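You operate a simulated robot arm through the tools that you are given. There is no shell and no other tool.

Carry out the task below with a simulated robot arm. There is one attempt and no reset: what you move stays moved.

## Task
Make a warm milky coffee in the blue cup and stir it.
Fine: cup on the tray; warmer on till its lamp is green, milk up to the line, warmer off, wooden spoon back in its pot; the other cup stays. Set down upright: what you pick out.

Only the result counts: the job must be done as asked and must still hold three seconds after the hand-in. Knocking over, shifting, dropping, spilling or breaking anything else fails it.

## Robot
A 7-joint arm with a fingered hand, fixed in place. Base frame: the origin is on the floor under the middle of its stand, x ahead of it, y to its left, z up; the work surface is at about z = 900. Units: mm, degrees, N and s.
With the tool pointing down near the work surface it reaches from about 180 to 800 mm from the base axis. Its first joint turns from -166.0 to 166.0 degrees. Payload 4.9 kg.
The TCP is the grasp point between the finger pads, 32 mm short of the fingertips. In the tool frame z runs along the fingers and y along their closing line. The gripper opens to 192 mm; its body begins 89 mm behind the TCP. The gripper is a hand of 3 fingers: y runs from the thumb to the fingers, the wrist lies at [0, 0, -267] in the tool frame, and closing takes about 1.5 s.
Orientation is that of the tool frame in the base frame, as [roll, pitch, yaw] about the fixed x, y, z axes, in that order (R = Rz(yaw) Ry(pitch) Rx(roll)). With the fingers straight down and closing along the base's y, the tool's x points along the base's -x, its y along +y and its z along -z.

## Interface
- The arm moves only by the tool send_rows. Its argument "motion" is a list of rows, each an object of numbers (a shift or turn left out is 0, a gripper value left out holds the last): "rx", "ry", "rz": the turn, a rotation vector about the tool's x, y, z in degrees; "tx", "ty", "tz": the shift along the tool's x, y, z in m; "jaw": the gripper command, from -1 (shut) to 1 (fully open), values between in proportion. In form: [{"rx": .., "ry": .., "rz": .., "tx": .., "ty": .., "tz": .., "jaw": ..}, ...]. A call has 1 to 20 rows; each row shifts and turns the commanded pose from where the row before left it, along the tool's axes as they then stand. Rows are played at 5 a second. More than 50 mm and 8.6 degrees between two rows, or a gripper value outside its range, and nothing of the call is played. Where a pose cannot be reached the arm comes as near as it can. A force on the tool above 40 N (or 10 N above the force at the start of the call, whichever is more), or a blocked arm, ends the call early, and 0.2 s more pass. The fingers move at their own pace (about 153 mm/s each) and stop on an object; they squeeze with about 30 N. The grip force told is the motor's: it shows also when the fingers shut on nothing. Time passes only in rows, and 0.2 s behind the last, so rows that do not move let the fingers close. It gives the time, the measured TCP pose, the force on the tool (base axes), the opening and the grip force at its end, in the units of the frame above (readings bear some noise), with the torque about the TCP (base axes, N m) and any sound that the robot's microphone picked up, and new pictures: "views" is both (left out), scene, wrist or none.
- Cameras (640 x 400 px; columns grow to the right, rows downward): "scene" is fixed at [44.6, -505, 1520.3]; the picture's right is [0.77, -0.64, 0.00], its down [-0.29, -0.35, -0.89] and it looks along [0.57, 0.69, -0.45] (base axes); focal length 335 px, centre (320, 200). "wrist" rides on the gripper at [80, -46, -113] in the tool frame; the picture's right is [0.50, 0.87, 0.00], its down [-0.67, 0.39, -0.63] and it looks along [-0.55, 0.32, 0.78] (tool axes); focal length 226 px, centre (320, 200). There is no depth. A picture from a camera that has moved, and an enlarged one, comes with that camera's place and axes in the base frame and with its lens. The place of the scene camera against the robot may be out by one fixed shift of up to 25 mm in any direction.
- set_grasp(shape): the hand has 3 fingers and takes this shape, open, in about a second: jaw (thumb against the fingers, like two jaws); tri (thumb and two fingers); tip (a fingertip pinch); poke (one finger out to press); point (the index stretched); flat (the hand flat); cup (the hand cupped); fist (a fist). The gripper value then closes the fingers along that shape, each until it touches; the sizes above hold for jaw. It gives what a move gives, with no picture.
- zoom(camera, box): a new picture of the part [left, top, right, bottom] of that camera's present view, enlarged. The clock stands still meanwhile.
- close_job(): hands the job in; it is judged then, once.

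Places have to be worked out from the pictures, the camera data and where the tool is seen. Open the gripper and draw the arm clear of the work before you hand the job in, unless the task says otherwise.

The tools are called after ">>>" as name(argument=value, ...) on one line, values as JSON. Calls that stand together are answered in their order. send_rows: Moves the arm, as the interface text tells. Its arguments: {"type":"object","properties":{"motion":{"type":"array","items":{"type":"object","properties":{"rx":{"type":"number"},"ry":{"type":"number"},"rz":{"type":"number"},"tx":{"type":"number"},"ty":{"type":"number"},"tz":{"type":"number"},"jaw":{"type":"number"}}}},"views":{"type":"string","enum":["both","scene","wrist","none"]}},"required":["motion"]} The other tools are called the same way: set_grasp (shape) gives the hand a shape; zoom (camera, box) takes an enlarged picture of a part of a camera's view; close_job () hands the job in.

At the start:

```text
time: 0.0
ee_pos: [498.2, 94.7, 1319.9]
ee_rot: [-179.9, 0.0, -179.9]
force: [1.0, -0.4, 0.5]
wrist_torque: [0.06, 0.01, 0.0]
gripper_width: 192.0
grip_force: 0.0
shape: jaw
```

scene: 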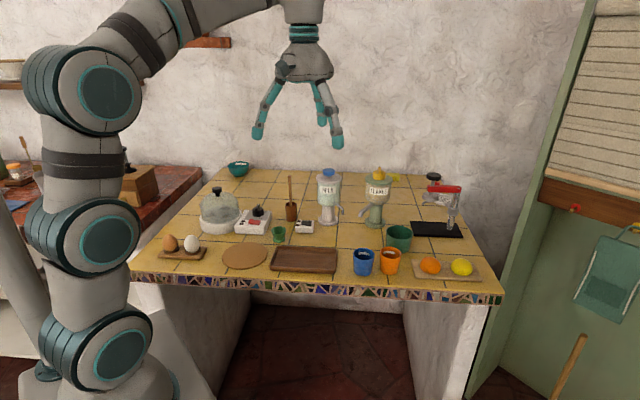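
wrist: 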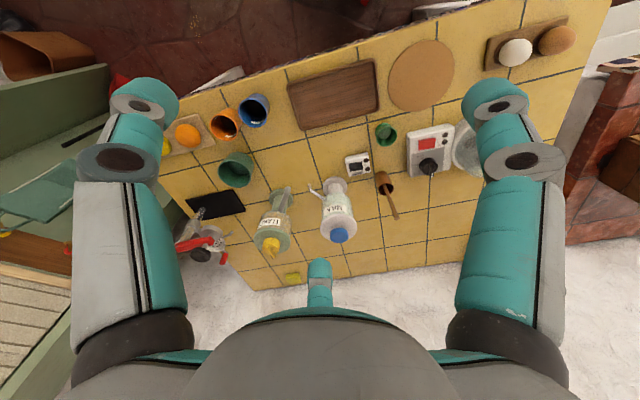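

I start by looking closely at the scene to identify the cups, the milk dispenser, the warmer and the other things on the table.

>>> zoom(camera="scene", box=[140, 150, 340, 290])

>>> zoom(camera="scene", box=[300, 150, 500, 290])

>>> zoom(camera="wrist", box=[160, 60, 330, 280])

>>> zoom(camera="wrist", box=[310, 60, 480, 280])

```text
2.86 times, centred on (240, 220) of scene
camera zoom: at [44.6, -505.0, 1520.3], right [0.77, -0.64, 0.0], down [-0.29, -0.35, -0.89], along [0.57, 0.69, -0.45], focal length 958 px, centre (549, 143)
```

zoom: 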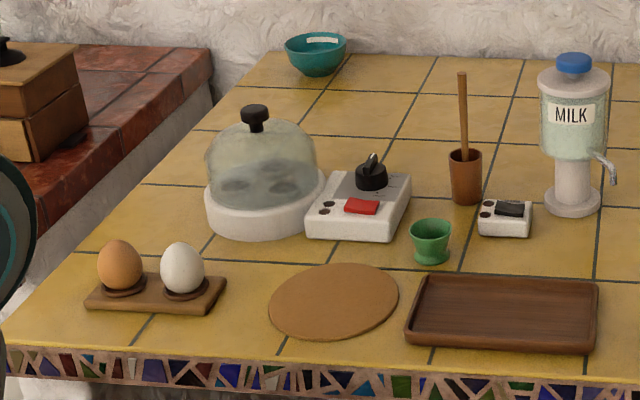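

```text
2.86 times, centred on (400, 220) of scene
camera zoom: at [44.6, -505.0, 1520.3], right [0.77, -0.64, 0.0], down [-0.29, -0.35, -0.89], along [0.57, 0.69, -0.45], focal length 958 px, centre (91, 143)
```

zoom: 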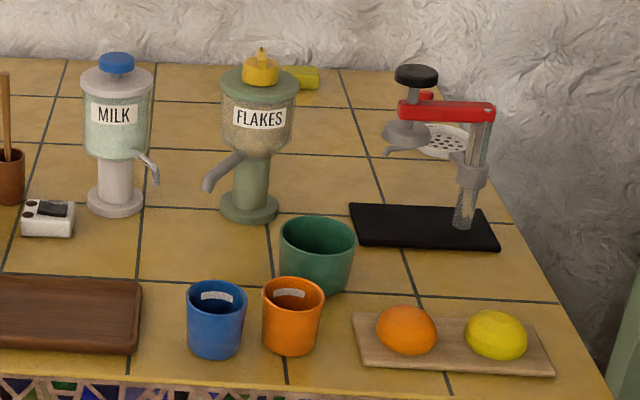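

```text
1.82 times, centred on (245, 170) of wrist
camera zoom: at [419.7, 47.9, 1432.1], right [-0.5, 0.87, 0.0], down [0.67, 0.39, 0.63], along [0.55, 0.32, -0.78], focal length 411 px, centre (456, 254)
```

zoom: 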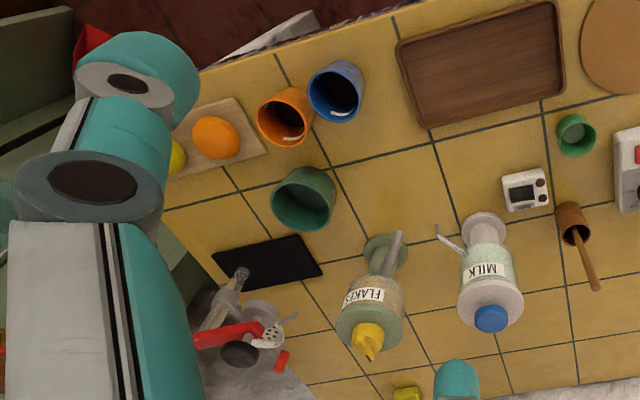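

```text
1.82 times, centred on (395, 170) of wrist
camera zoom: at [419.7, 47.9, 1432.1], right [-0.5, 0.87, 0.0], down [0.67, 0.39, 0.63], along [0.55, 0.32, -0.78], focal length 411 px, centre (184, 254)
```

zoom: 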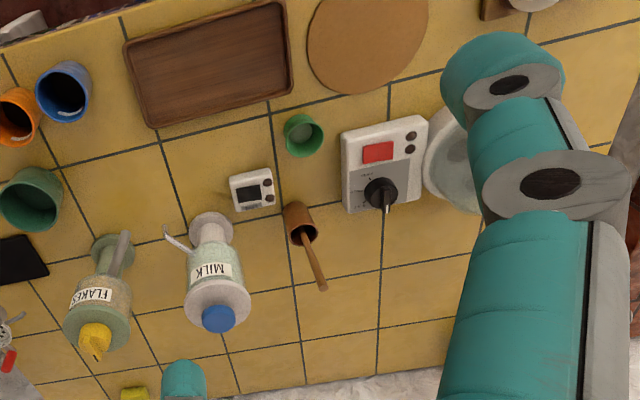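

I zoom in tighter on the switch boxes, the milk dispenser and the cups to see labels and lamps.

>>> zoom(camera="scene", box=[285, 205, 325, 245])

>>> zoom(camera="scene", box=[195, 180, 285, 245])

>>> zoom(camera="scene", box=[300, 160, 360, 235])

>>> zoom(camera="scene", box=[340, 220, 420, 285])

>>> zoom(camera="wrist", box=[300, 110, 470, 250])

>>> zoom(camera="wrist", box=[200, 80, 290, 150])

```text
10.00 times, centred on (305, 225) of scene
camera zoom: at [44.6, -505.0, 1520.3], right [0.77, -0.64, 0.0], down [-0.29, -0.35, -0.89], along [0.57, 0.69, -0.45], focal length 3352 px, centre (470, -50)
```

zoom: 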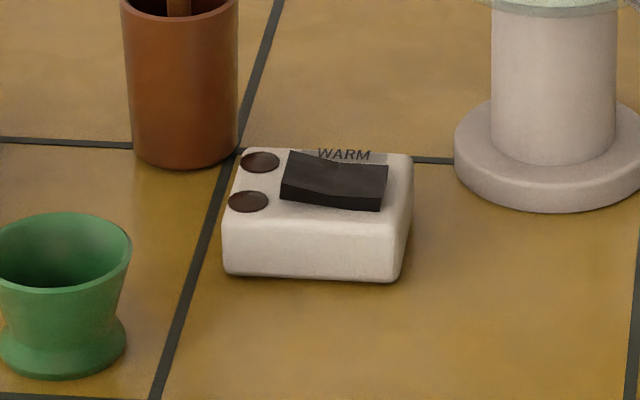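

```text
6.15 times, centred on (240, 212) of scene
camera zoom: at [44.6, -505.0, 1520.3], right [0.77, -0.64, 0.0], down [-0.29, -0.35, -0.89], along [0.57, 0.69, -0.45], focal length 2063 px, centre (812, 123)
```

zoom: 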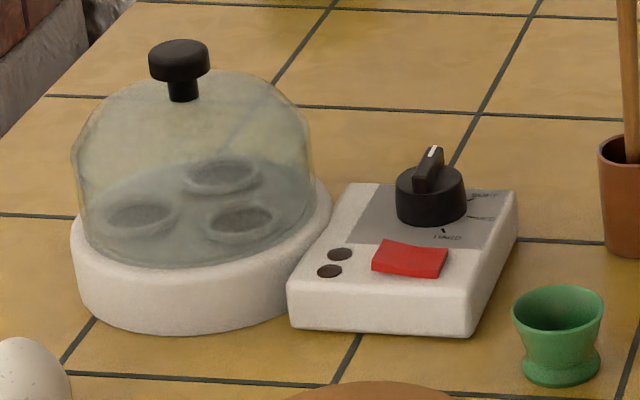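

```text
5.33 times, centred on (330, 198) of scene
camera zoom: at [44.6, -505.0, 1520.3], right [0.77, -0.64, 0.0], down [-0.29, -0.35, -0.89], along [0.57, 0.69, -0.45], focal length 1788 px, centre (267, 213)
```

zoom: 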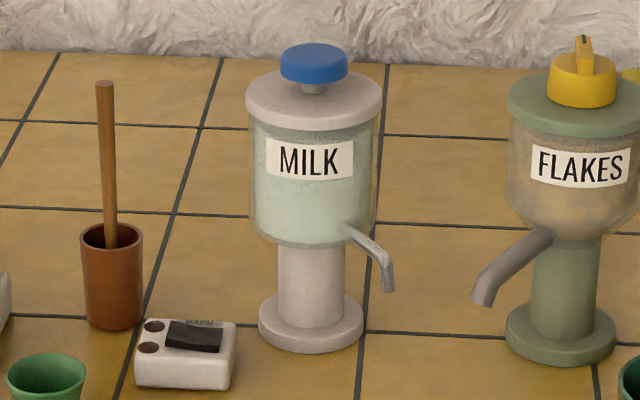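

```text
6.15 times, centred on (380, 252) of scene
camera zoom: at [44.6, -505.0, 1520.3], right [0.77, -0.64, 0.0], down [-0.29, -0.35, -0.89], along [0.57, 0.69, -0.45], focal length 2063 px, centre (-49, -123)
```

zoom: 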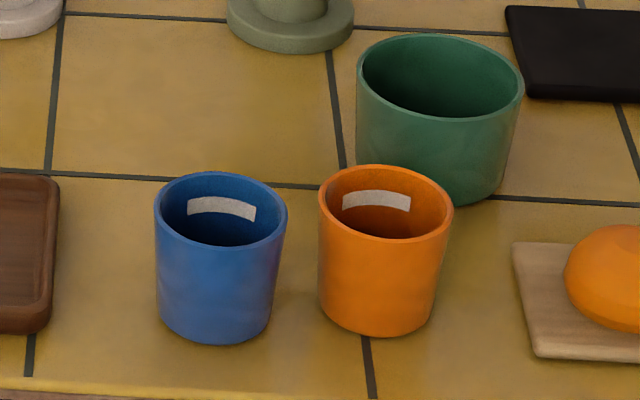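

```text
2.86 times, centred on (385, 180) of wrist
camera zoom: at [419.7, 47.9, 1432.1], right [-0.5, 0.87, 0.0], down [0.67, 0.39, 0.63], along [0.55, 0.32, -0.78], focal length 646 px, centre (134, 257)
```

zoom: 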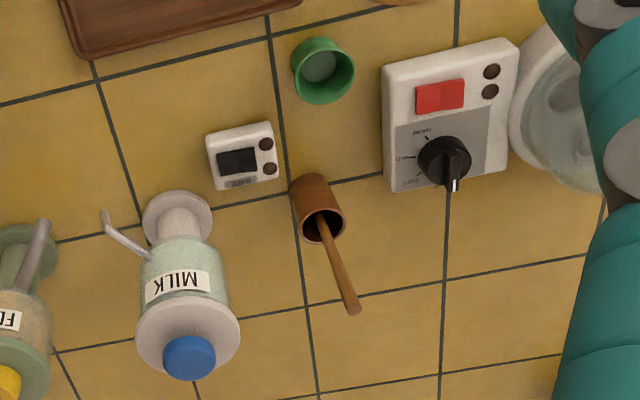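

```text
5.71 times, centred on (245, 115) of wrist
camera zoom: at [419.7, 47.9, 1432.1], right [-0.5, 0.87, 0.0], down [0.67, 0.39, 0.63], along [0.55, 0.32, -0.78], focal length 1292 px, centre (749, 686)
```

zoom: 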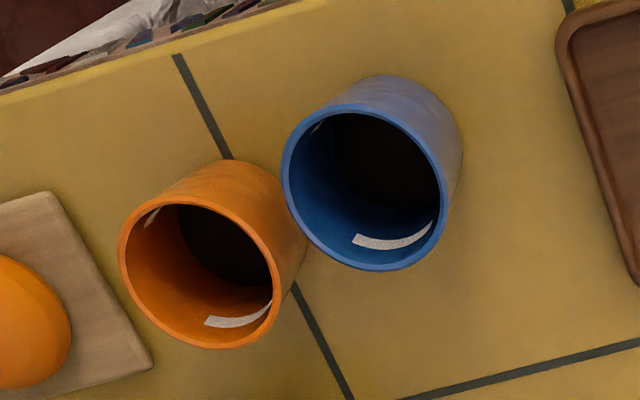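

The little box marked WARM beside the MILK dispenser is the warmer; blue cup is next to the orange one. Before moving toward anything I close the fingers part way in the air to learn the hand's geometry from the pictures.

>>> send_rows(motion=[{"jaw": -0.3}, {"jaw": -0.3}, {"jaw": -0.3}, {"jaw": -0.3}, {"jaw": -0.3}, {"jaw": -0.3}])

>>> zoom(camera="scene", box=[220, 30, 380, 160])

```text
time: 1.4
ee_pos: [499.0, 93.9, 1319.6]
ee_rot: [180.0, -0.1, 180.0]
force: [0.5, -0.4, 1.1]
wrist_torque: [0.0, 0.03, -0.03]
gripper_width: 67.6
grip_force: 0.1
shape: jaw
camera wrist: at [419.7, 47.9, 1432.1], right [-0.5, 0.87, 0.0], down [0.67, 0.39, 0.63], along [0.55, 0.32, -0.78], focal length 226 px, centre (320, 200)
```

scene: 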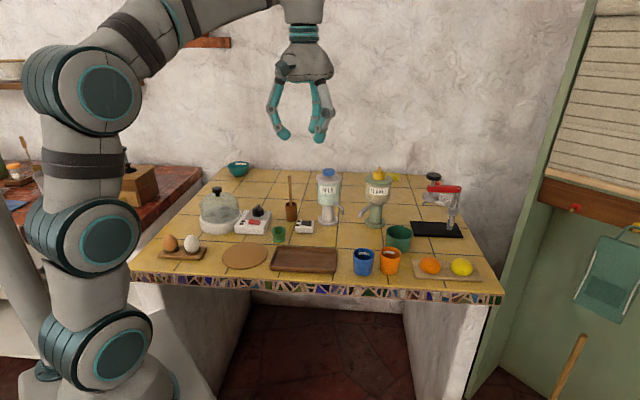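
wrist: 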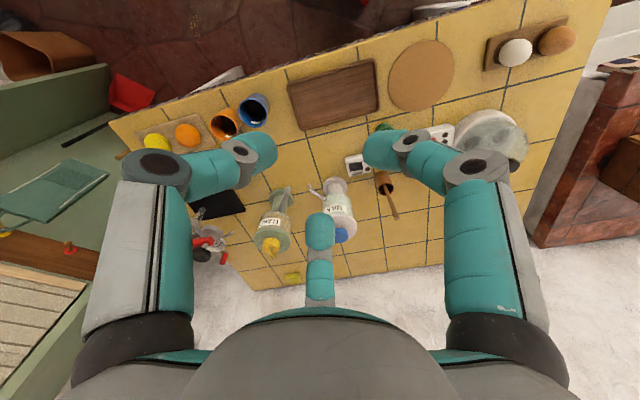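

```text
3.08 times, centred on (300, 95) of scene
camera zoom: at [44.6, -505.0, 1520.3], right [0.77, -0.64, 0.0], down [-0.29, -0.35, -0.89], along [0.57, 0.69, -0.45], focal length 1032 px, centre (382, 523)
```

zoom: 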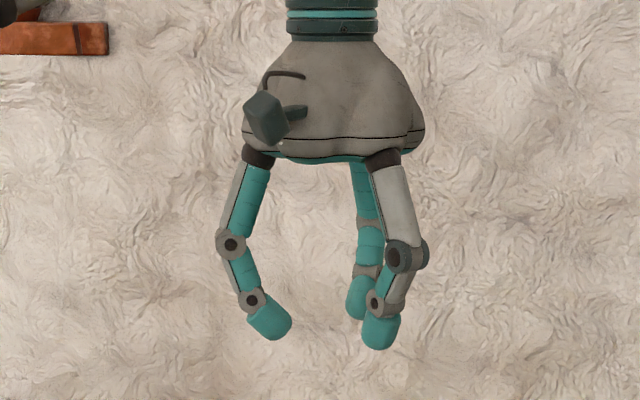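

In jaw the two fingers sit about ±42 mm to the sides, too wide for a 60 mm cup. I try the tri shape in the air to see how its fingers converge.

>>> set_grasp(shape="tri")

>>> send_rows(motion=[{"jaw": 1}, {"jaw": 1}, {"jaw": 1}])

>>> send_rows(motion=[{"jaw": -0.3}, {"jaw": -0.3}, {"jaw": -0.3}, {"jaw": -0.3}, {"jaw": -0.3}, {"jaw": -0.3}])

>>> zoom(camera="scene", box=[220, 30, 380, 160])

```text
time: 2.3
ee_pos: [498.8, 94.9, 1320.3]
ee_rot: [180.0, 0.1, -180.0]
force: [0.1, -0.2, 0.3]
wrist_torque: [-0.03, 0.01, -0.03]
gripper_width: 191.8
grip_force: 0.0
shape: tri
```

```text
time: 3.1
ee_pos: [499.4, 93.3, 1319.8]
ee_rot: [-179.9, 0.0, 179.9]
force: [0.4, 0.2, 0.4]
wrist_torque: [-0.01, 0.01, 0.02]
gripper_width: 192.0
grip_force: 0.0
shape: tri
camera wrist: at [419.7, 47.9, 1432.1], right [-0.5, 0.87, 0.0], down [0.67, 0.39, 0.63], along [0.55, 0.32, -0.78], focal length 226 px, centre (320, 200)
```

scene: 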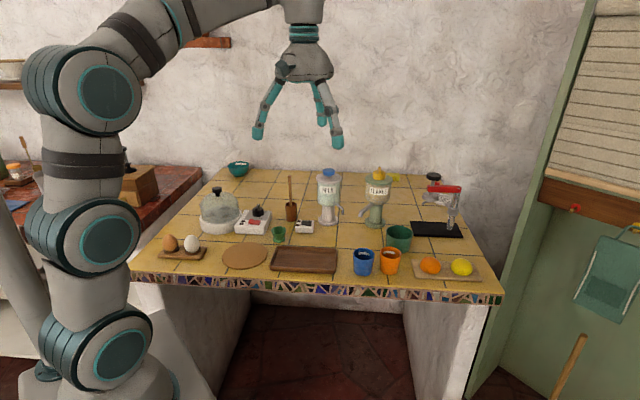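
wrist: 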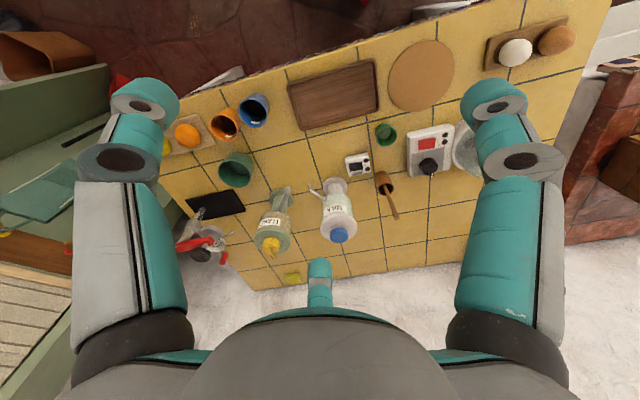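

```text
time: 4.5
ee_pos: [498.7, 94.1, 1320.1]
ee_rot: [179.9, -0.1, 180.0]
force: [-0.6, 0.2, 0.3]
wrist_torque: [-0.02, -0.02, 0.0]
gripper_width: 67.5
grip_force: 0.0
shape: tri
camera wrist: at [419.7, 47.9, 1432.1], right [-0.5, 0.87, 0.0], down [0.67, 0.39, 0.63], along [0.55, 0.32, -0.78], focal length 226 px, centre (320, 200)
```

scene: 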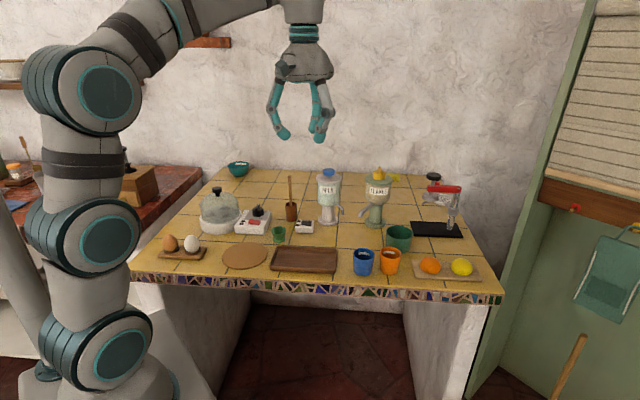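
wrist: 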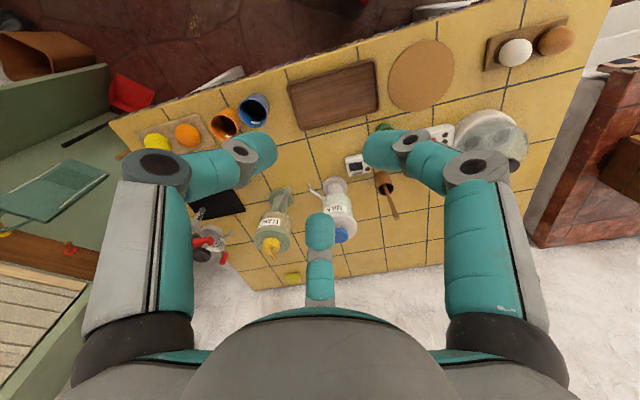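

```text
3.08 times, centred on (300, 95) of scene
camera zoom: at [44.6, -505.0, 1520.3], right [0.77, -0.64, 0.0], down [-0.29, -0.35, -0.89], along [0.57, 0.69, -0.45], focal length 1032 px, centre (382, 523)
```

zoom: 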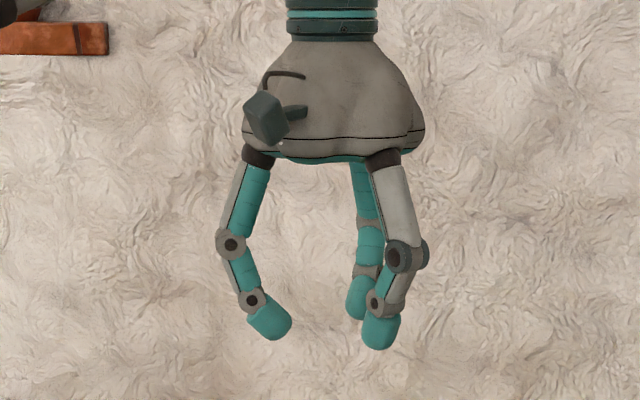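

The fingers converge radially at 120° (thumb at −y, others at ±x,+y), so a cup fits centrally. Now I look at the poke shape, since I need to press a switch and the plunger.

>>> set_grasp(shape="poke")

>>> send_rows(motion=[{"jaw": -1}, {"jaw": -1}, {"jaw": -1}, {"jaw": -1}, {"jaw": -1}, {"jaw": -1}, {"jaw": -1}, {"jaw": -1}])

>>> zoom(camera="scene", box=[220, 30, 380, 160])

```text
time: 5.4
ee_pos: [499.6, 94.3, 1319.5]
ee_rot: [179.9, 0.0, -179.9]
force: [0.0, 0.0, -0.5]
wrist_torque: [0.02, 0.0, -0.02]
gripper_width: 0.0
grip_force: 0.0
shape: poke
```

```text
time: 7.2
ee_pos: [499.4, 94.0, 1320.9]
ee_rot: [180.0, 0.1, 180.0]
force: [0.7, 0.3, -0.8]
wrist_torque: [0.01, -0.03, -0.01]
gripper_width: 0.1
grip_force: 29.6
shape: jaw
camera wrist: at [419.7, 47.9, 1432.1], right [-0.5, 0.87, 0.0], down [0.67, 0.39, 0.63], along [0.55, 0.32, -0.78], focal length 226 px, centre (320, 200)
```

scene: 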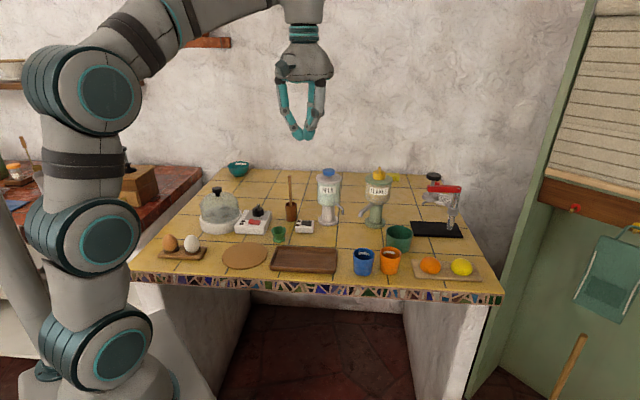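
wrist: 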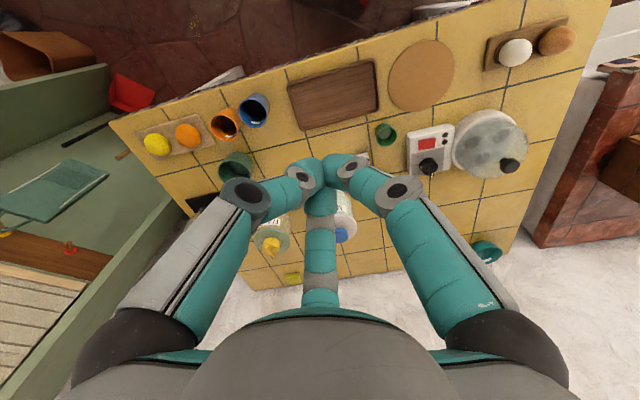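

```text
3.08 times, centred on (300, 95) of scene
camera zoom: at [44.6, -505.0, 1520.3], right [0.77, -0.64, 0.0], down [-0.29, -0.35, -0.89], along [0.57, 0.69, -0.45], focal length 1032 px, centre (382, 523)
```

zoom: 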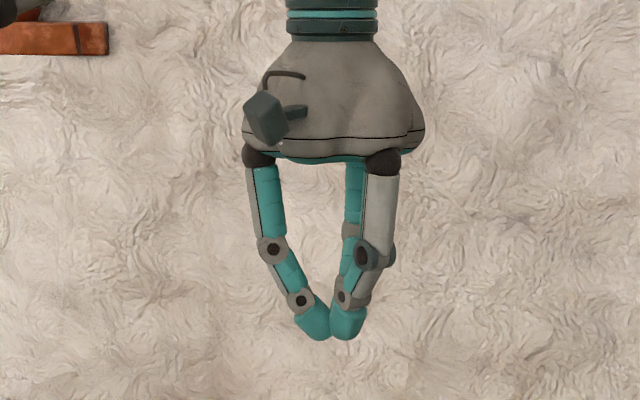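

Commanding the jaw value put the hand back into jaw, closed. I set poke again and look without giving a jaw value.

>>> set_grasp(shape="poke")

>>> send_rows(motion=[{"tz": 0}, {"tz": 0}])

>>> zoom(camera="scene", box=[220, 30, 380, 160])

```text
time: 8.1
ee_pos: [498.5, 94.9, 1320.3]
ee_rot: [-180.0, -0.1, 179.9]
force: [0.1, -0.6, -0.4]
wrist_torque: [0.03, 0.03, -0.02]
gripper_width: 0.0
grip_force: 0.0
shape: poke
```

```text
time: 8.7
ee_pos: [499.1, 93.9, 1319.2]
ee_rot: [180.0, 0.0, -180.0]
force: [-0.9, -0.4, -0.2]
wrist_torque: [-0.02, -0.05, 0.01]
gripper_width: 0.2
grip_force: 0.1
shape: poke
camera wrist: at [419.7, 47.9, 1432.1], right [-0.5, 0.87, 0.0], down [0.67, 0.39, 0.63], along [0.55, 0.32, -0.78], focal length 226 px, centre (320, 200)
```

scene: 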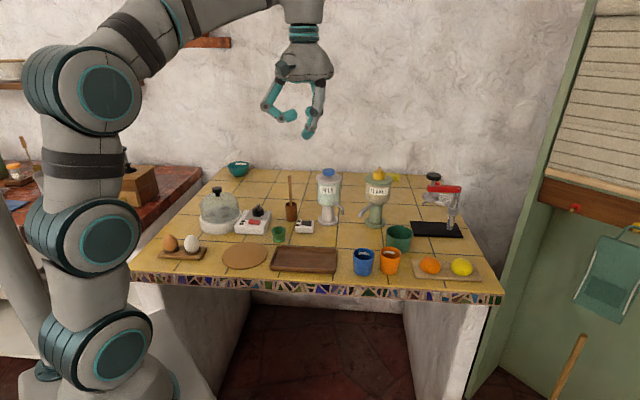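
wrist: 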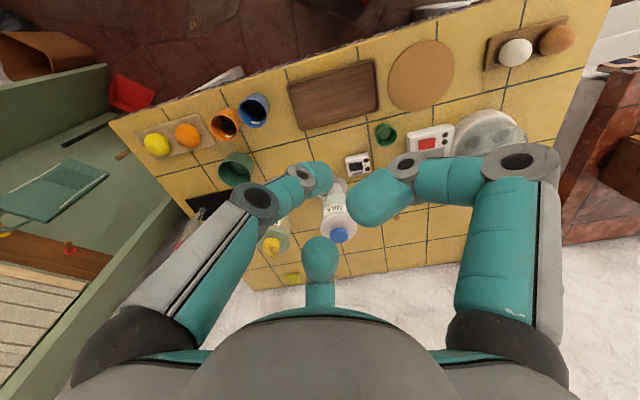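

```text
3.08 times, centred on (300, 95) of scene
camera zoom: at [44.6, -505.0, 1520.3], right [0.77, -0.64, 0.0], down [-0.29, -0.35, -0.89], along [0.57, 0.69, -0.45], focal length 1032 px, centre (382, 523)
```

zoom: 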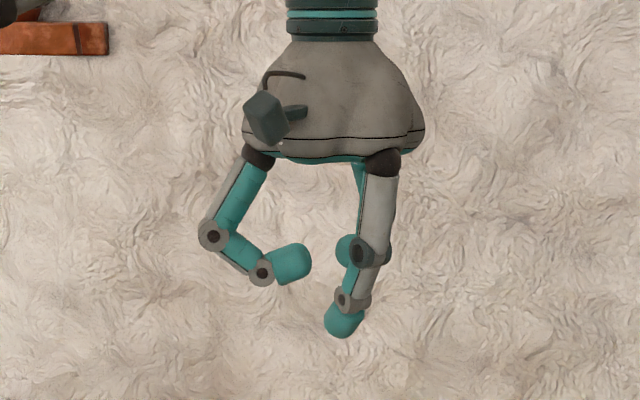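

In poke the thumb stays stretched near the tool axis while the others curl back. I estimate the WARM rocker near (631, 276, ~930), milk dispenser near (718, 270) with its top near z≈1100; I move above that area at a safe height for a closer look.

>>> send_rows(motion=[{"tx": -0.014, "ty": 0.02, "tz": 0.021}, {"tx": -0.014, "ty": 0.02, "tz": 0.021}, {"tx": -0.014, "ty": 0.02, "tz": 0.021}, {"tx": -0.014, "ty": 0.02, "tz": 0.021}, {"tx": -0.014, "ty": 0.02, "tz": 0.021}, {"tx": -0.014, "ty": 0.02, "tz": 0.021}, {"tx": -0.014, "ty": 0.02, "tz": 0.021}, {"tx": -0.014, "ty": 0.02, "tz": 0.021}])

>>> zoom(camera="wrist", box=[220, 0, 460, 150])

```text
time: 10.5
ee_pos: [611.0, 255.9, 1154.0]
ee_rot: [180.0, 0.1, 180.0]
force: [-0.5, 0.2, 1.0]
wrist_torque: [-0.02, -0.01, -0.02]
gripper_width: 0.0
grip_force: 0.0
shape: poke
camera wrist: at [531.8, 209.2, 1265.7], right [-0.5, 0.87, 0.0], down [0.67, 0.39, 0.63], along [0.55, 0.32, -0.77], focal length 226 px, centre (320, 200)
```

scene: 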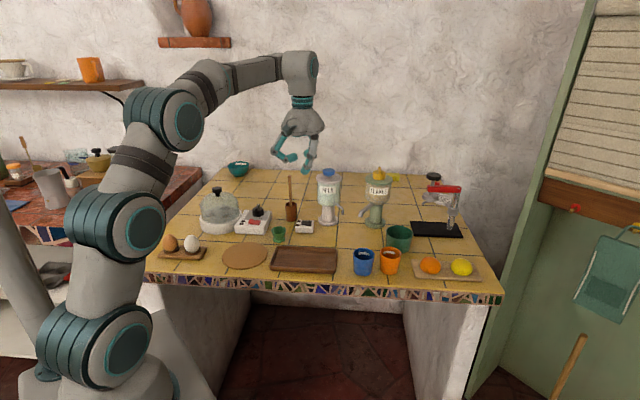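
wrist: 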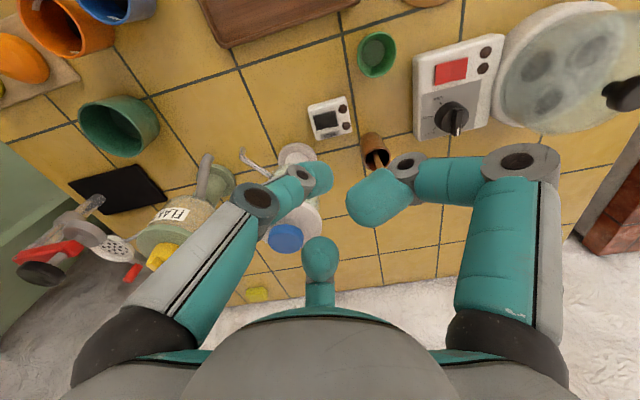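

```text
2.67 times, centred on (340, 75) of wrist
camera zoom: at [531.8, 209.2, 1265.7], right [-0.5, 0.87, 0.0], down [0.67, 0.39, 0.63], along [0.55, 0.32, -0.77], focal length 603 px, centre (267, 533)
```

zoom: 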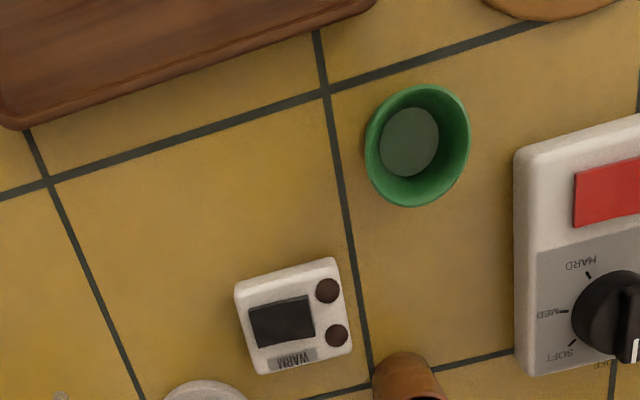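

The WARM box reads clearly: rocker centre about (632, 277), its lamps on the side toward (−0.7, +0.7). I zoom the wrist view on the poke fingertip to learn where the tip lies relative to the tool axis.

>>> zoom(camera="wrist", box=[240, 120, 400, 220])

>>> zoom(camera="scene", box=[255, 95, 345, 185])

```text
4.00 times, centred on (320, 170) of wrist
camera zoom: at [531.8, 209.2, 1265.7], right [-0.5, 0.87, 0.0], down [0.67, 0.39, 0.63], along [0.55, 0.32, -0.77], focal length 904 px, centre (320, 320)
```

zoom: 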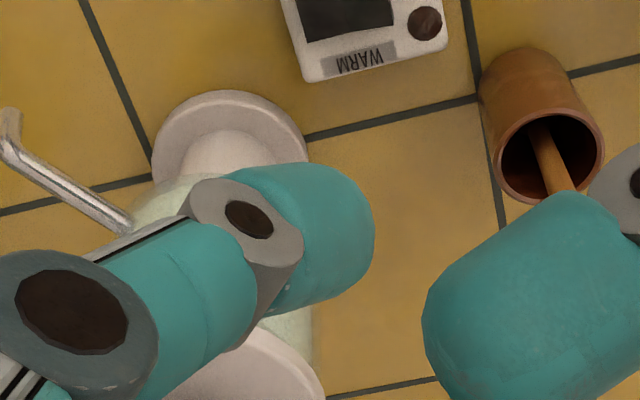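

```text
4.44 times, centred on (300, 140) of scene
camera zoom: at [44.6, -505.0, 1520.3], right [0.77, -0.64, 0.0], down [-0.29, -0.35, -0.89], along [0.57, 0.69, -0.45], focal length 1490 px, centre (409, 467)
```

zoom: 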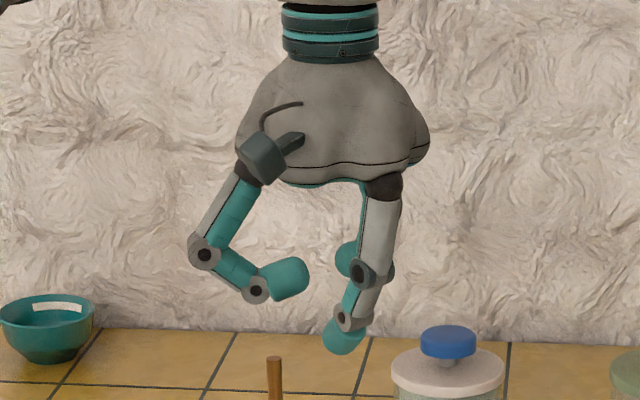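

Combining the two wrist views I get: spout tip ≈ (715, 188, 971), plunger ≈ (724, 273, 1092), rocker (632, 277). The plan is cup under the spout first, so I move above the blue cup (≈(622, 5)) and open the hand.

>>> send_rows(motion=[{"tx": -0.002, "ty": -0.042}, {"tx": -0.002, "ty": -0.042}, {"tx": -0.002, "ty": -0.042}, {"tx": -0.002, "ty": -0.042}, {"tx": -0.002, "ty": -0.042}, {"tx": -0.002, "ty": -0.042}], views="none")

>>> set_grasp(shape="jaw")

>>> send_rows(motion=[{"tz": 0, "jaw": 1}, {"tz": 0}])

>>> zoom(camera="wrist", box=[200, 0, 440, 150])

```text
time: 11.9
ee_pos: [624.0, 3.4, 1152.0]
ee_rot: [-179.9, 0.1, 179.9]
force: [-0.2, 0.0, 0.2]
wrist_torque: [-0.01, -0.03, -0.03]
gripper_width: 0.0
grip_force: 0.0
shape: poke
```

```text
time: 12.8
ee_pos: [623.8, 5.1, 1152.0]
ee_rot: [180.0, 0.0, -180.0]
force: [-0.5, 0.4, 0.0]
wrist_torque: [0.02, 0.01, -0.02]
gripper_width: 191.9
grip_force: 0.1
shape: jaw
```

```text
time: 13.4
ee_pos: [624.0, 3.2, 1153.6]
ee_rot: [-180.0, 0.0, 180.0]
force: [-0.7, -0.4, 0.0]
wrist_torque: [-0.03, -0.01, 0.01]
gripper_width: 192.0
grip_force: 0.2
shape: jaw
camera wrist: at [544.1, -42.7, 1264.1], right [-0.5, 0.87, 0.0], down [0.67, 0.39, 0.63], along [0.55, 0.32, -0.78], focal length 226 px, centre (320, 200)
```

scene: 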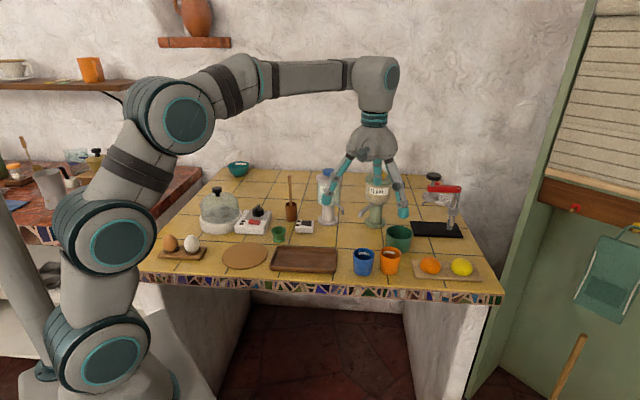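
wrist: 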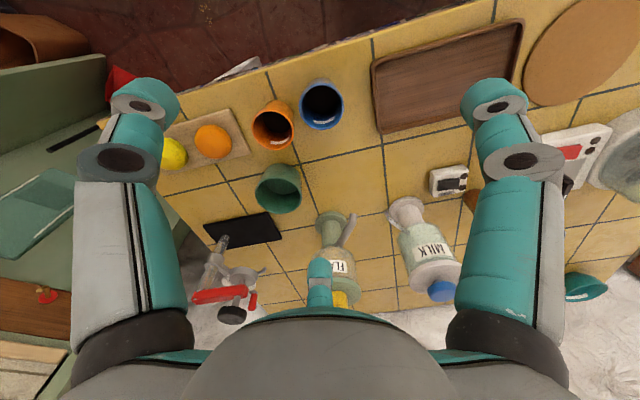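

```text
2.67 times, centred on (320, 75) of wrist
camera zoom: at [544.1, -42.7, 1264.1], right [-0.5, 0.87, 0.0], down [0.67, 0.39, 0.63], along [0.55, 0.32, -0.78], focal length 603 px, centre (320, 533)
```

zoom: 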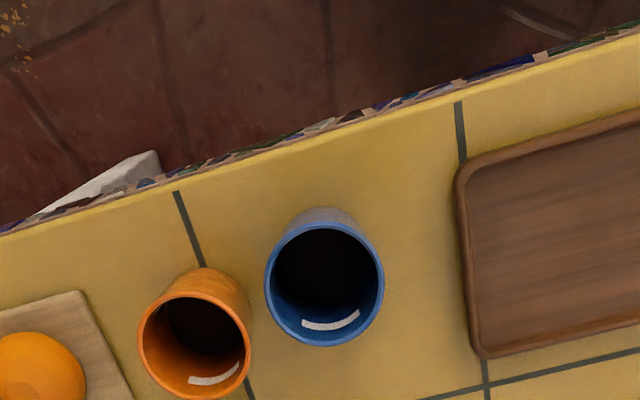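

Two-view triangulation puts the blue cup's rim centre at (622.6, 4.9, ~959), diameter ≈60, and the orange one ≈69 mm away toward (+x, −y). I turn 6° and tilt 15° so the hand leans away from where the dispenser will be, narrow the fingers to 120 mm and descend part way.

>>> send_rows(motion=[{"rz": 6, "jaw": 0.25}, {"rx": -7.5}, {"rx": -7.5}, {"ty": -0.0092, "tz": 0.0343}, {"ty": -0.0092, "tz": 0.0343}, {"ty": -0.0092, "tz": 0.0343}, {"ty": -0.0092, "tz": 0.0343}, {"tz": 0}])

>>> zoom(camera="scene", box=[310, 140, 470, 290])

```text
time: 15.2
ee_pos: [623.5, 1.7, 1008.1]
ee_rot: [165.0, 0.0, 174.0]
force: [0.3, 0.1, -0.6]
wrist_torque: [-0.01, 0.0, -0.01]
gripper_width: 120.6
grip_force: 0.1
shape: jaw
camera wrist: at [537.1, -62.8, 1105.8], right [-0.41, 0.88, 0.22], down [0.69, 0.14, 0.71], along [0.6, 0.45, -0.67], focal length 226 px, centre (320, 200)
```

scene: 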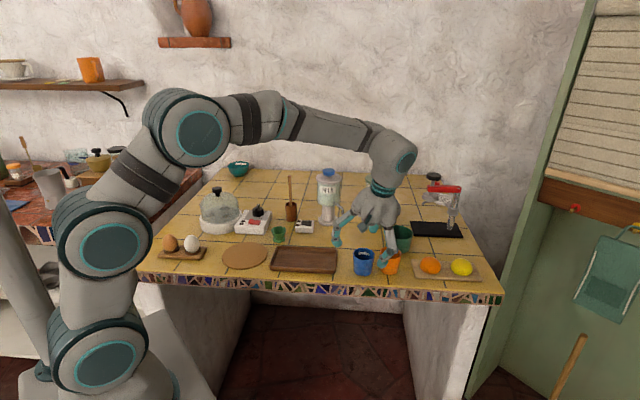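
wrist: 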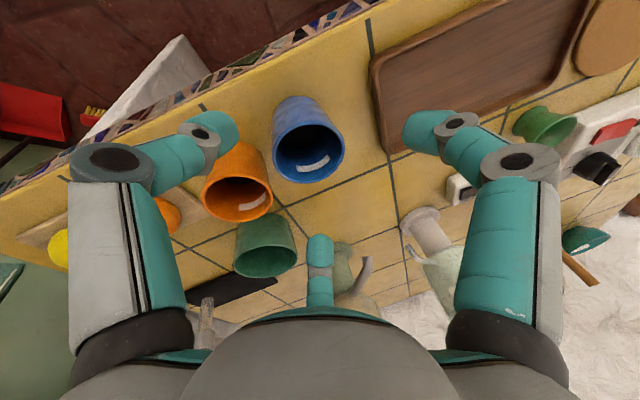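

```text
2.67 times, centred on (390, 215) of scene
camera zoom: at [44.6, -505.0, 1520.3], right [0.77, -0.64, 0.0], down [-0.29, -0.35, -0.89], along [0.57, 0.69, -0.45], focal length 894 px, centre (133, 160)
```

zoom: 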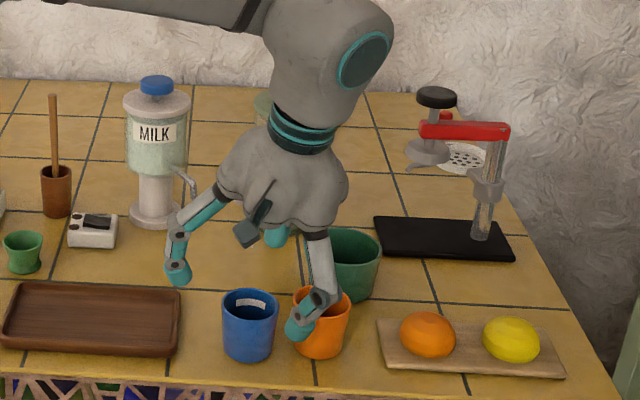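

The rim appears where predicted, so the alignment is right. I narrow to 96 mm (keeping clear of the tray edge) and descend to TCP z≈948 around the blue cup.

>>> send_rows(motion=[{"jaw": 0}, {"tx": 0.0004, "ty": -0.0042, "tz": 0.0196}, {"tx": 0.0004, "ty": -0.0042, "tz": 0.0196}, {"tx": 0.0004, "ty": -0.0042, "tz": 0.0196}, {"tz": 0}])

>>> zoom(camera="scene", box=[310, 180, 470, 290])

```text
time: 16.4
ee_pos: [622.6, 6.2, 949.8]
ee_rot: [164.9, 0.0, 174.0]
force: [-0.6, -0.6, 0.1]
wrist_torque: [0.01, 0.01, 0.02]
gripper_width: 96.6
grip_force: 0.0
shape: jaw
camera wrist: at [535.7, -59.6, 1046.1], right [-0.41, 0.88, 0.22], down [0.69, 0.14, 0.71], along [0.6, 0.45, -0.67], focal length 226 px, centre (320, 200)
```

scene: 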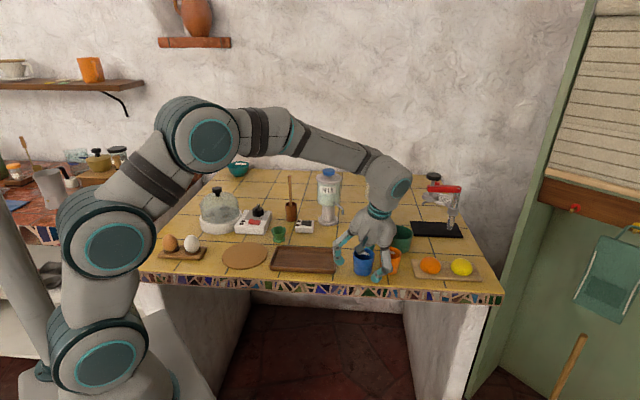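
wrist: 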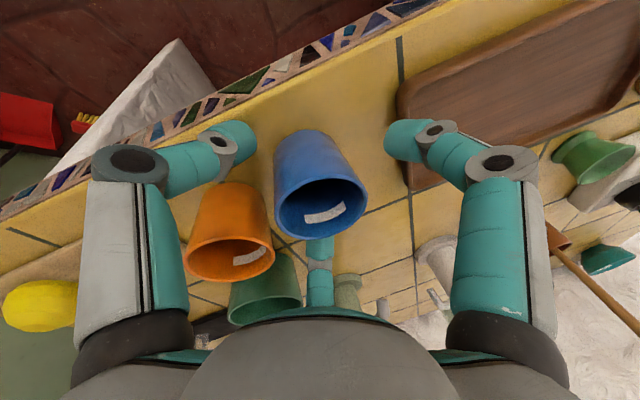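

```text
3.64 times, centred on (390, 235) of scene
camera zoom: at [44.6, -505.0, 1520.3], right [0.77, -0.64, 0.0], down [-0.29, -0.35, -0.89], along [0.57, 0.69, -0.45], focal length 1219 px, centre (66, 73)
```

zoom: 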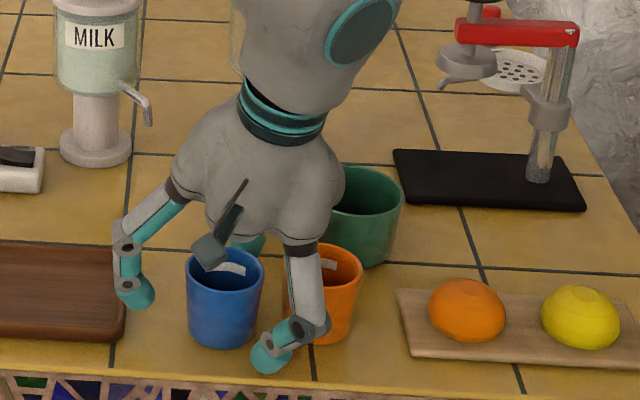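

All three fingers are around the blue cup without touching. I close the grip on it.

>>> send_rows(motion=[{"jaw": -0.2}, {"jaw": -0.4}, {"jaw": -1}, {"jaw": -1}, {"jaw": -1}, {"jaw": -1}, {"jaw": -1}])

>>> zoom(camera="scene", box=[310, 180, 470, 290])

```text
time: 18.0
ee_pos: [621.7, 5.5, 950.1]
ee_rot: [165.0, 0.0, 174.0]
force: [-0.2, 0.0, 0.9]
wrist_torque: [-0.02, -0.01, 0.01]
gripper_width: 49.8
grip_force: 29.5
shape: jaw
camera wrist: at [535.7, -59.7, 1046.3], right [-0.41, 0.88, 0.22], down [0.69, 0.14, 0.71], along [0.6, 0.45, -0.67], focal length 226 px, centre (320, 200)
```

scene: 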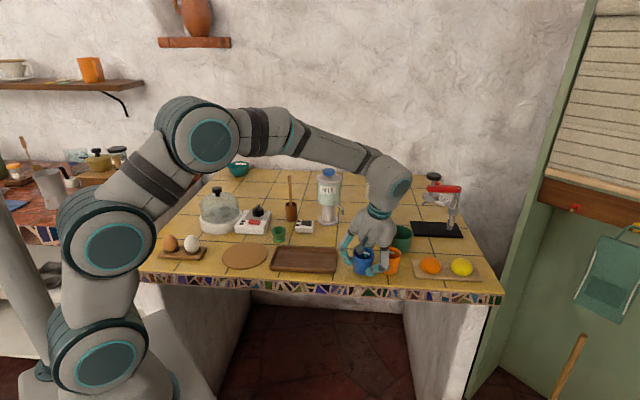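
wrist: 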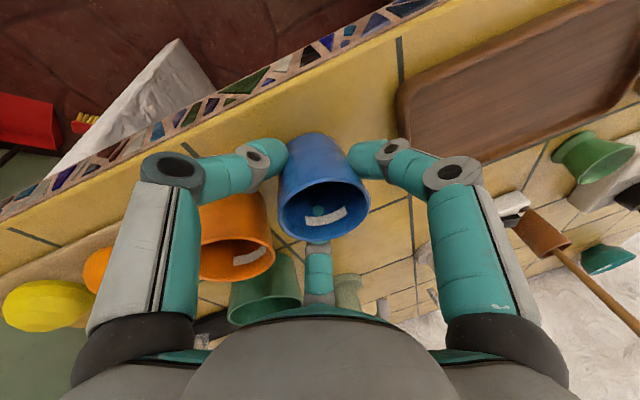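

```text
3.64 times, centred on (390, 235) of scene
camera zoom: at [44.6, -505.0, 1520.3], right [0.77, -0.64, 0.0], down [-0.29, -0.35, -0.89], along [0.57, 0.69, -0.45], focal length 1219 px, centre (66, 73)
```

zoom: 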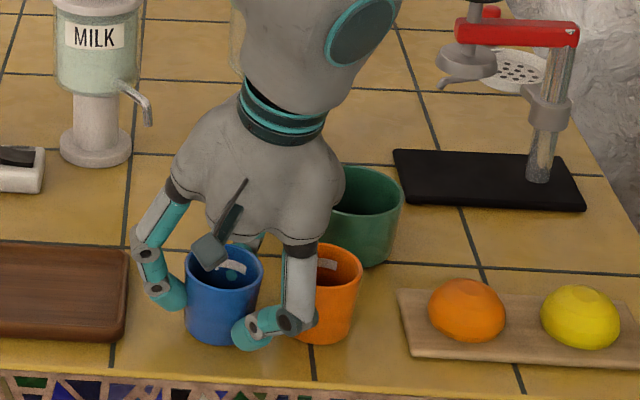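

The grip holds (49.8 mm, 29.5 N). I lift 20 mm straight up and check that the cup comes along upright.

>>> send_rows(motion=[{"ty": 0.0013, "tz": -0.0048}, {"ty": 0.0013, "tz": -0.0048}, {"ty": 0.0013, "tz": -0.0048}, {"ty": 0.0013, "tz": -0.0048}, {"tz": 0}])

>>> zoom(camera="scene", box=[310, 180, 470, 290])

```text
time: 19.2
ee_pos: [622.0, 5.3, 970.0]
ee_rot: [164.9, -0.1, 174.0]
force: [-0.3, -0.1, -1.5]
wrist_torque: [0.03, 0.0, 0.0]
gripper_width: 50.0
grip_force: 30.5
shape: jaw
camera wrist: at [535.5, -59.9, 1066.3], right [-0.41, 0.88, 0.22], down [0.69, 0.14, 0.71], along [0.6, 0.45, -0.67], focal length 226 px, centre (320, 200)
```

scene: 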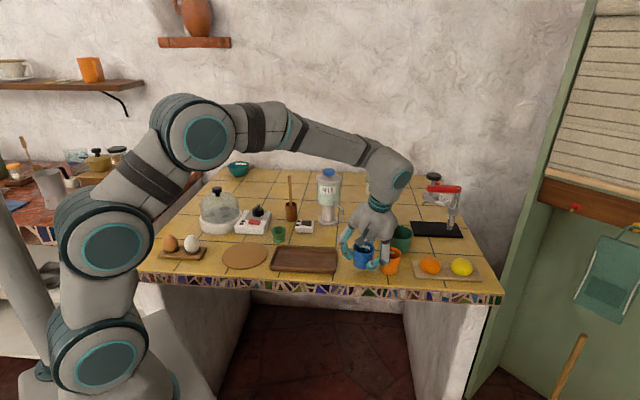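
wrist: 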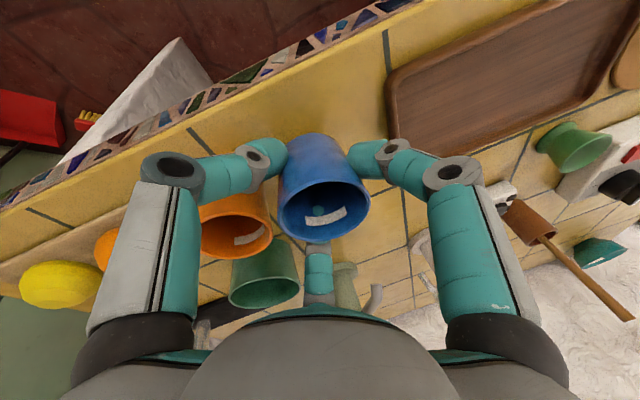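

```text
3.64 times, centred on (390, 235) of scene
camera zoom: at [44.6, -505.0, 1520.3], right [0.77, -0.64, 0.0], down [-0.29, -0.35, -0.89], along [0.57, 0.69, -0.45], focal length 1219 px, centre (66, 73)
```

zoom: 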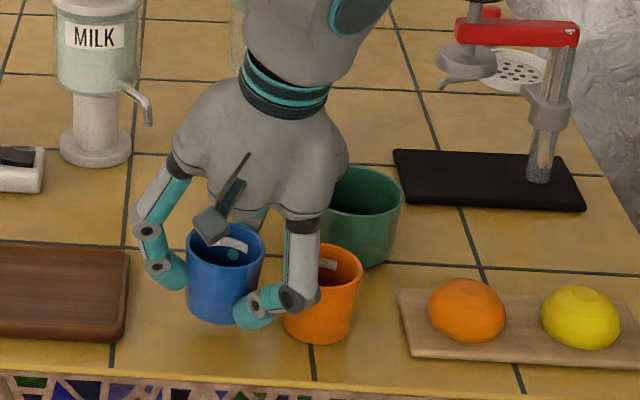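

The cup is held upright. I lift it 90 mm more, then turn the hand 24° about the vertical so the fingers will pass between the milk and flakes spouts.

>>> send_rows(motion=[{"ty": 0.0047, "tz": -0.0174}, {"ty": 0.0047, "tz": -0.0174}, {"ty": 0.0047, "tz": -0.0174}, {"ty": 0.0047, "tz": -0.0174}, {"ty": 0.0047, "tz": -0.0174}, {"ry": -2.07, "rz": 7.73}, {"ry": -2.07, "rz": 7.73}, {"ry": -2.07, "rz": 7.73}, {"tz": 0}])

>>> zoom(camera="wrist", box=[200, 100, 440, 250])

```text
time: 21.2
ee_pos: [622.0, 5.5, 1058.9]
ee_rot: [165.0, -0.1, 149.9]
force: [-0.3, -0.7, -1.1]
wrist_torque: [-0.01, 0.01, 0.06]
gripper_width: 49.8
grip_force: 29.8
shape: jaw
camera wrist: at [516.4, -18.4, 1156.3], right [-0.01, 0.97, 0.22], down [0.69, -0.15, 0.71], along [0.73, 0.16, -0.67], focal length 226 px, centre (320, 200)
```

scene: 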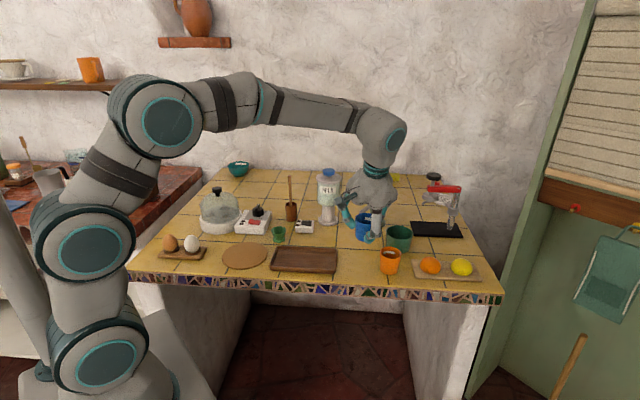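
wrist: 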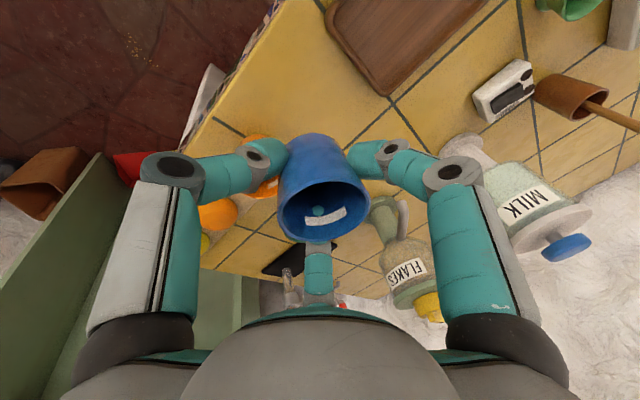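

```text
2.67 times, centred on (320, 175) of wrist
camera zoom: at [516.4, -18.4, 1156.3], right [-0.01, 0.97, 0.22], down [0.69, -0.15, 0.71], along [0.73, 0.16, -0.67], focal length 603 px, centre (320, 267)
```

zoom: 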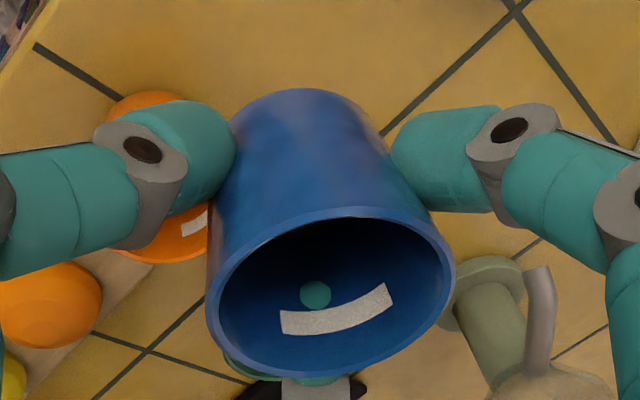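

The cup is centred in the grip (rim ≈ (621.6, 5.2)). I carry it at height to a point just short of the milk spout, above (668, 156).

>>> send_rows(motion=[{"tx": 0.00443, "ty": 0.01851, "tz": 0.00496}, {"tx": 0.00443, "ty": 0.01851, "tz": 0.00496}, {"tx": 0.00443, "ty": 0.01851, "tz": 0.00496}, {"tx": 0.00443, "ty": 0.01851, "tz": 0.00496}, {"tx": 0.00443, "ty": 0.01851, "tz": 0.00496}, {"tx": 0.00443, "ty": 0.01851, "tz": 0.00496}, {"tx": 0.00443, "ty": 0.01851, "tz": 0.00496}, {"tx": 0.00443, "ty": 0.01851, "tz": 0.00496}, {"tz": 0}])

>>> zoom(camera="scene", box=[280, 140, 440, 250])

>>> zoom(camera="wrist", box=[280, 50, 520, 200])

```text
time: 23.2
ee_pos: [667.7, 155.6, 1060.5]
ee_rot: [165.0, 0.1, 150.1]
force: [-0.5, 0.4, -0.5]
wrist_torque: [0.01, -0.04, 0.0]
gripper_width: 49.9
grip_force: 29.9
shape: jaw
camera wrist: at [562.6, 131.8, 1155.9], right [-0.01, 0.97, 0.22], down [0.69, -0.15, 0.71], along [0.73, 0.16, -0.67], focal length 226 px, centre (320, 200)
```

scene: 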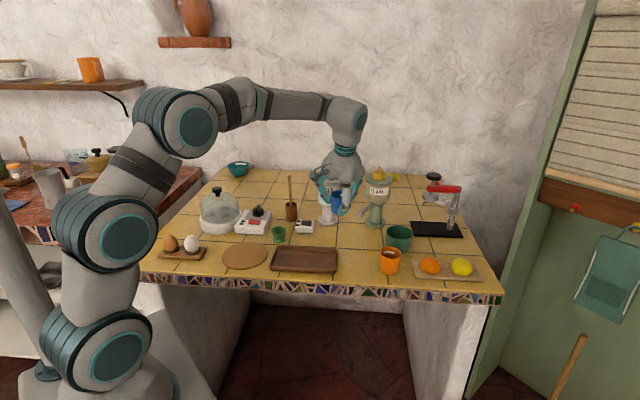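
wrist: 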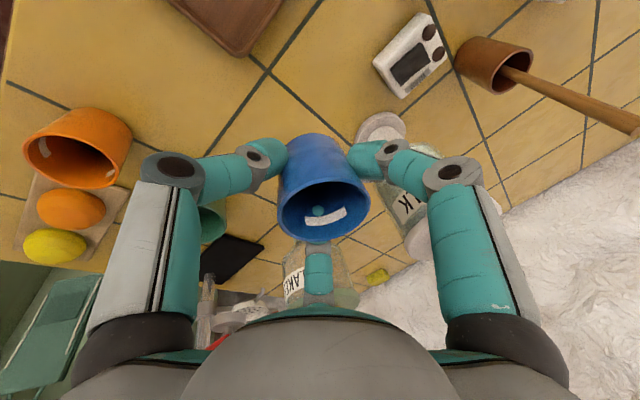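

```text
3.64 times, centred on (360, 195) of scene
camera zoom: at [44.6, -505.0, 1520.3], right [0.77, -0.64, 0.0], down [-0.29, -0.35, -0.89], along [0.57, 0.69, -0.45], focal length 1219 px, centre (174, 218)
```

zoom: 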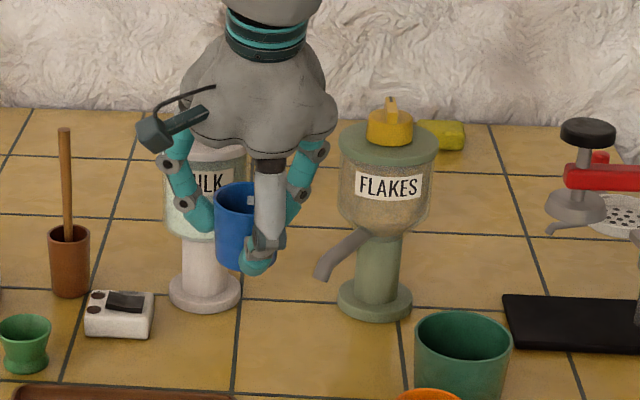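

```text
2.67 times, centred on (400, 125) of wrist
camera zoom: at [562.6, 131.8, 1155.9], right [-0.01, 0.97, 0.22], down [0.69, -0.15, 0.71], along [0.73, 0.16, -0.67], focal length 603 px, centre (107, 400)
```

zoom: 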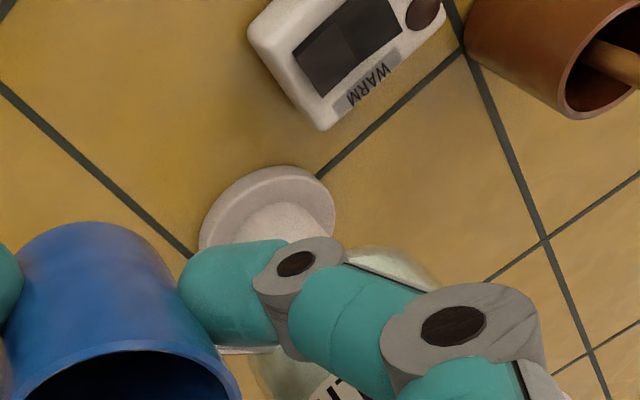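

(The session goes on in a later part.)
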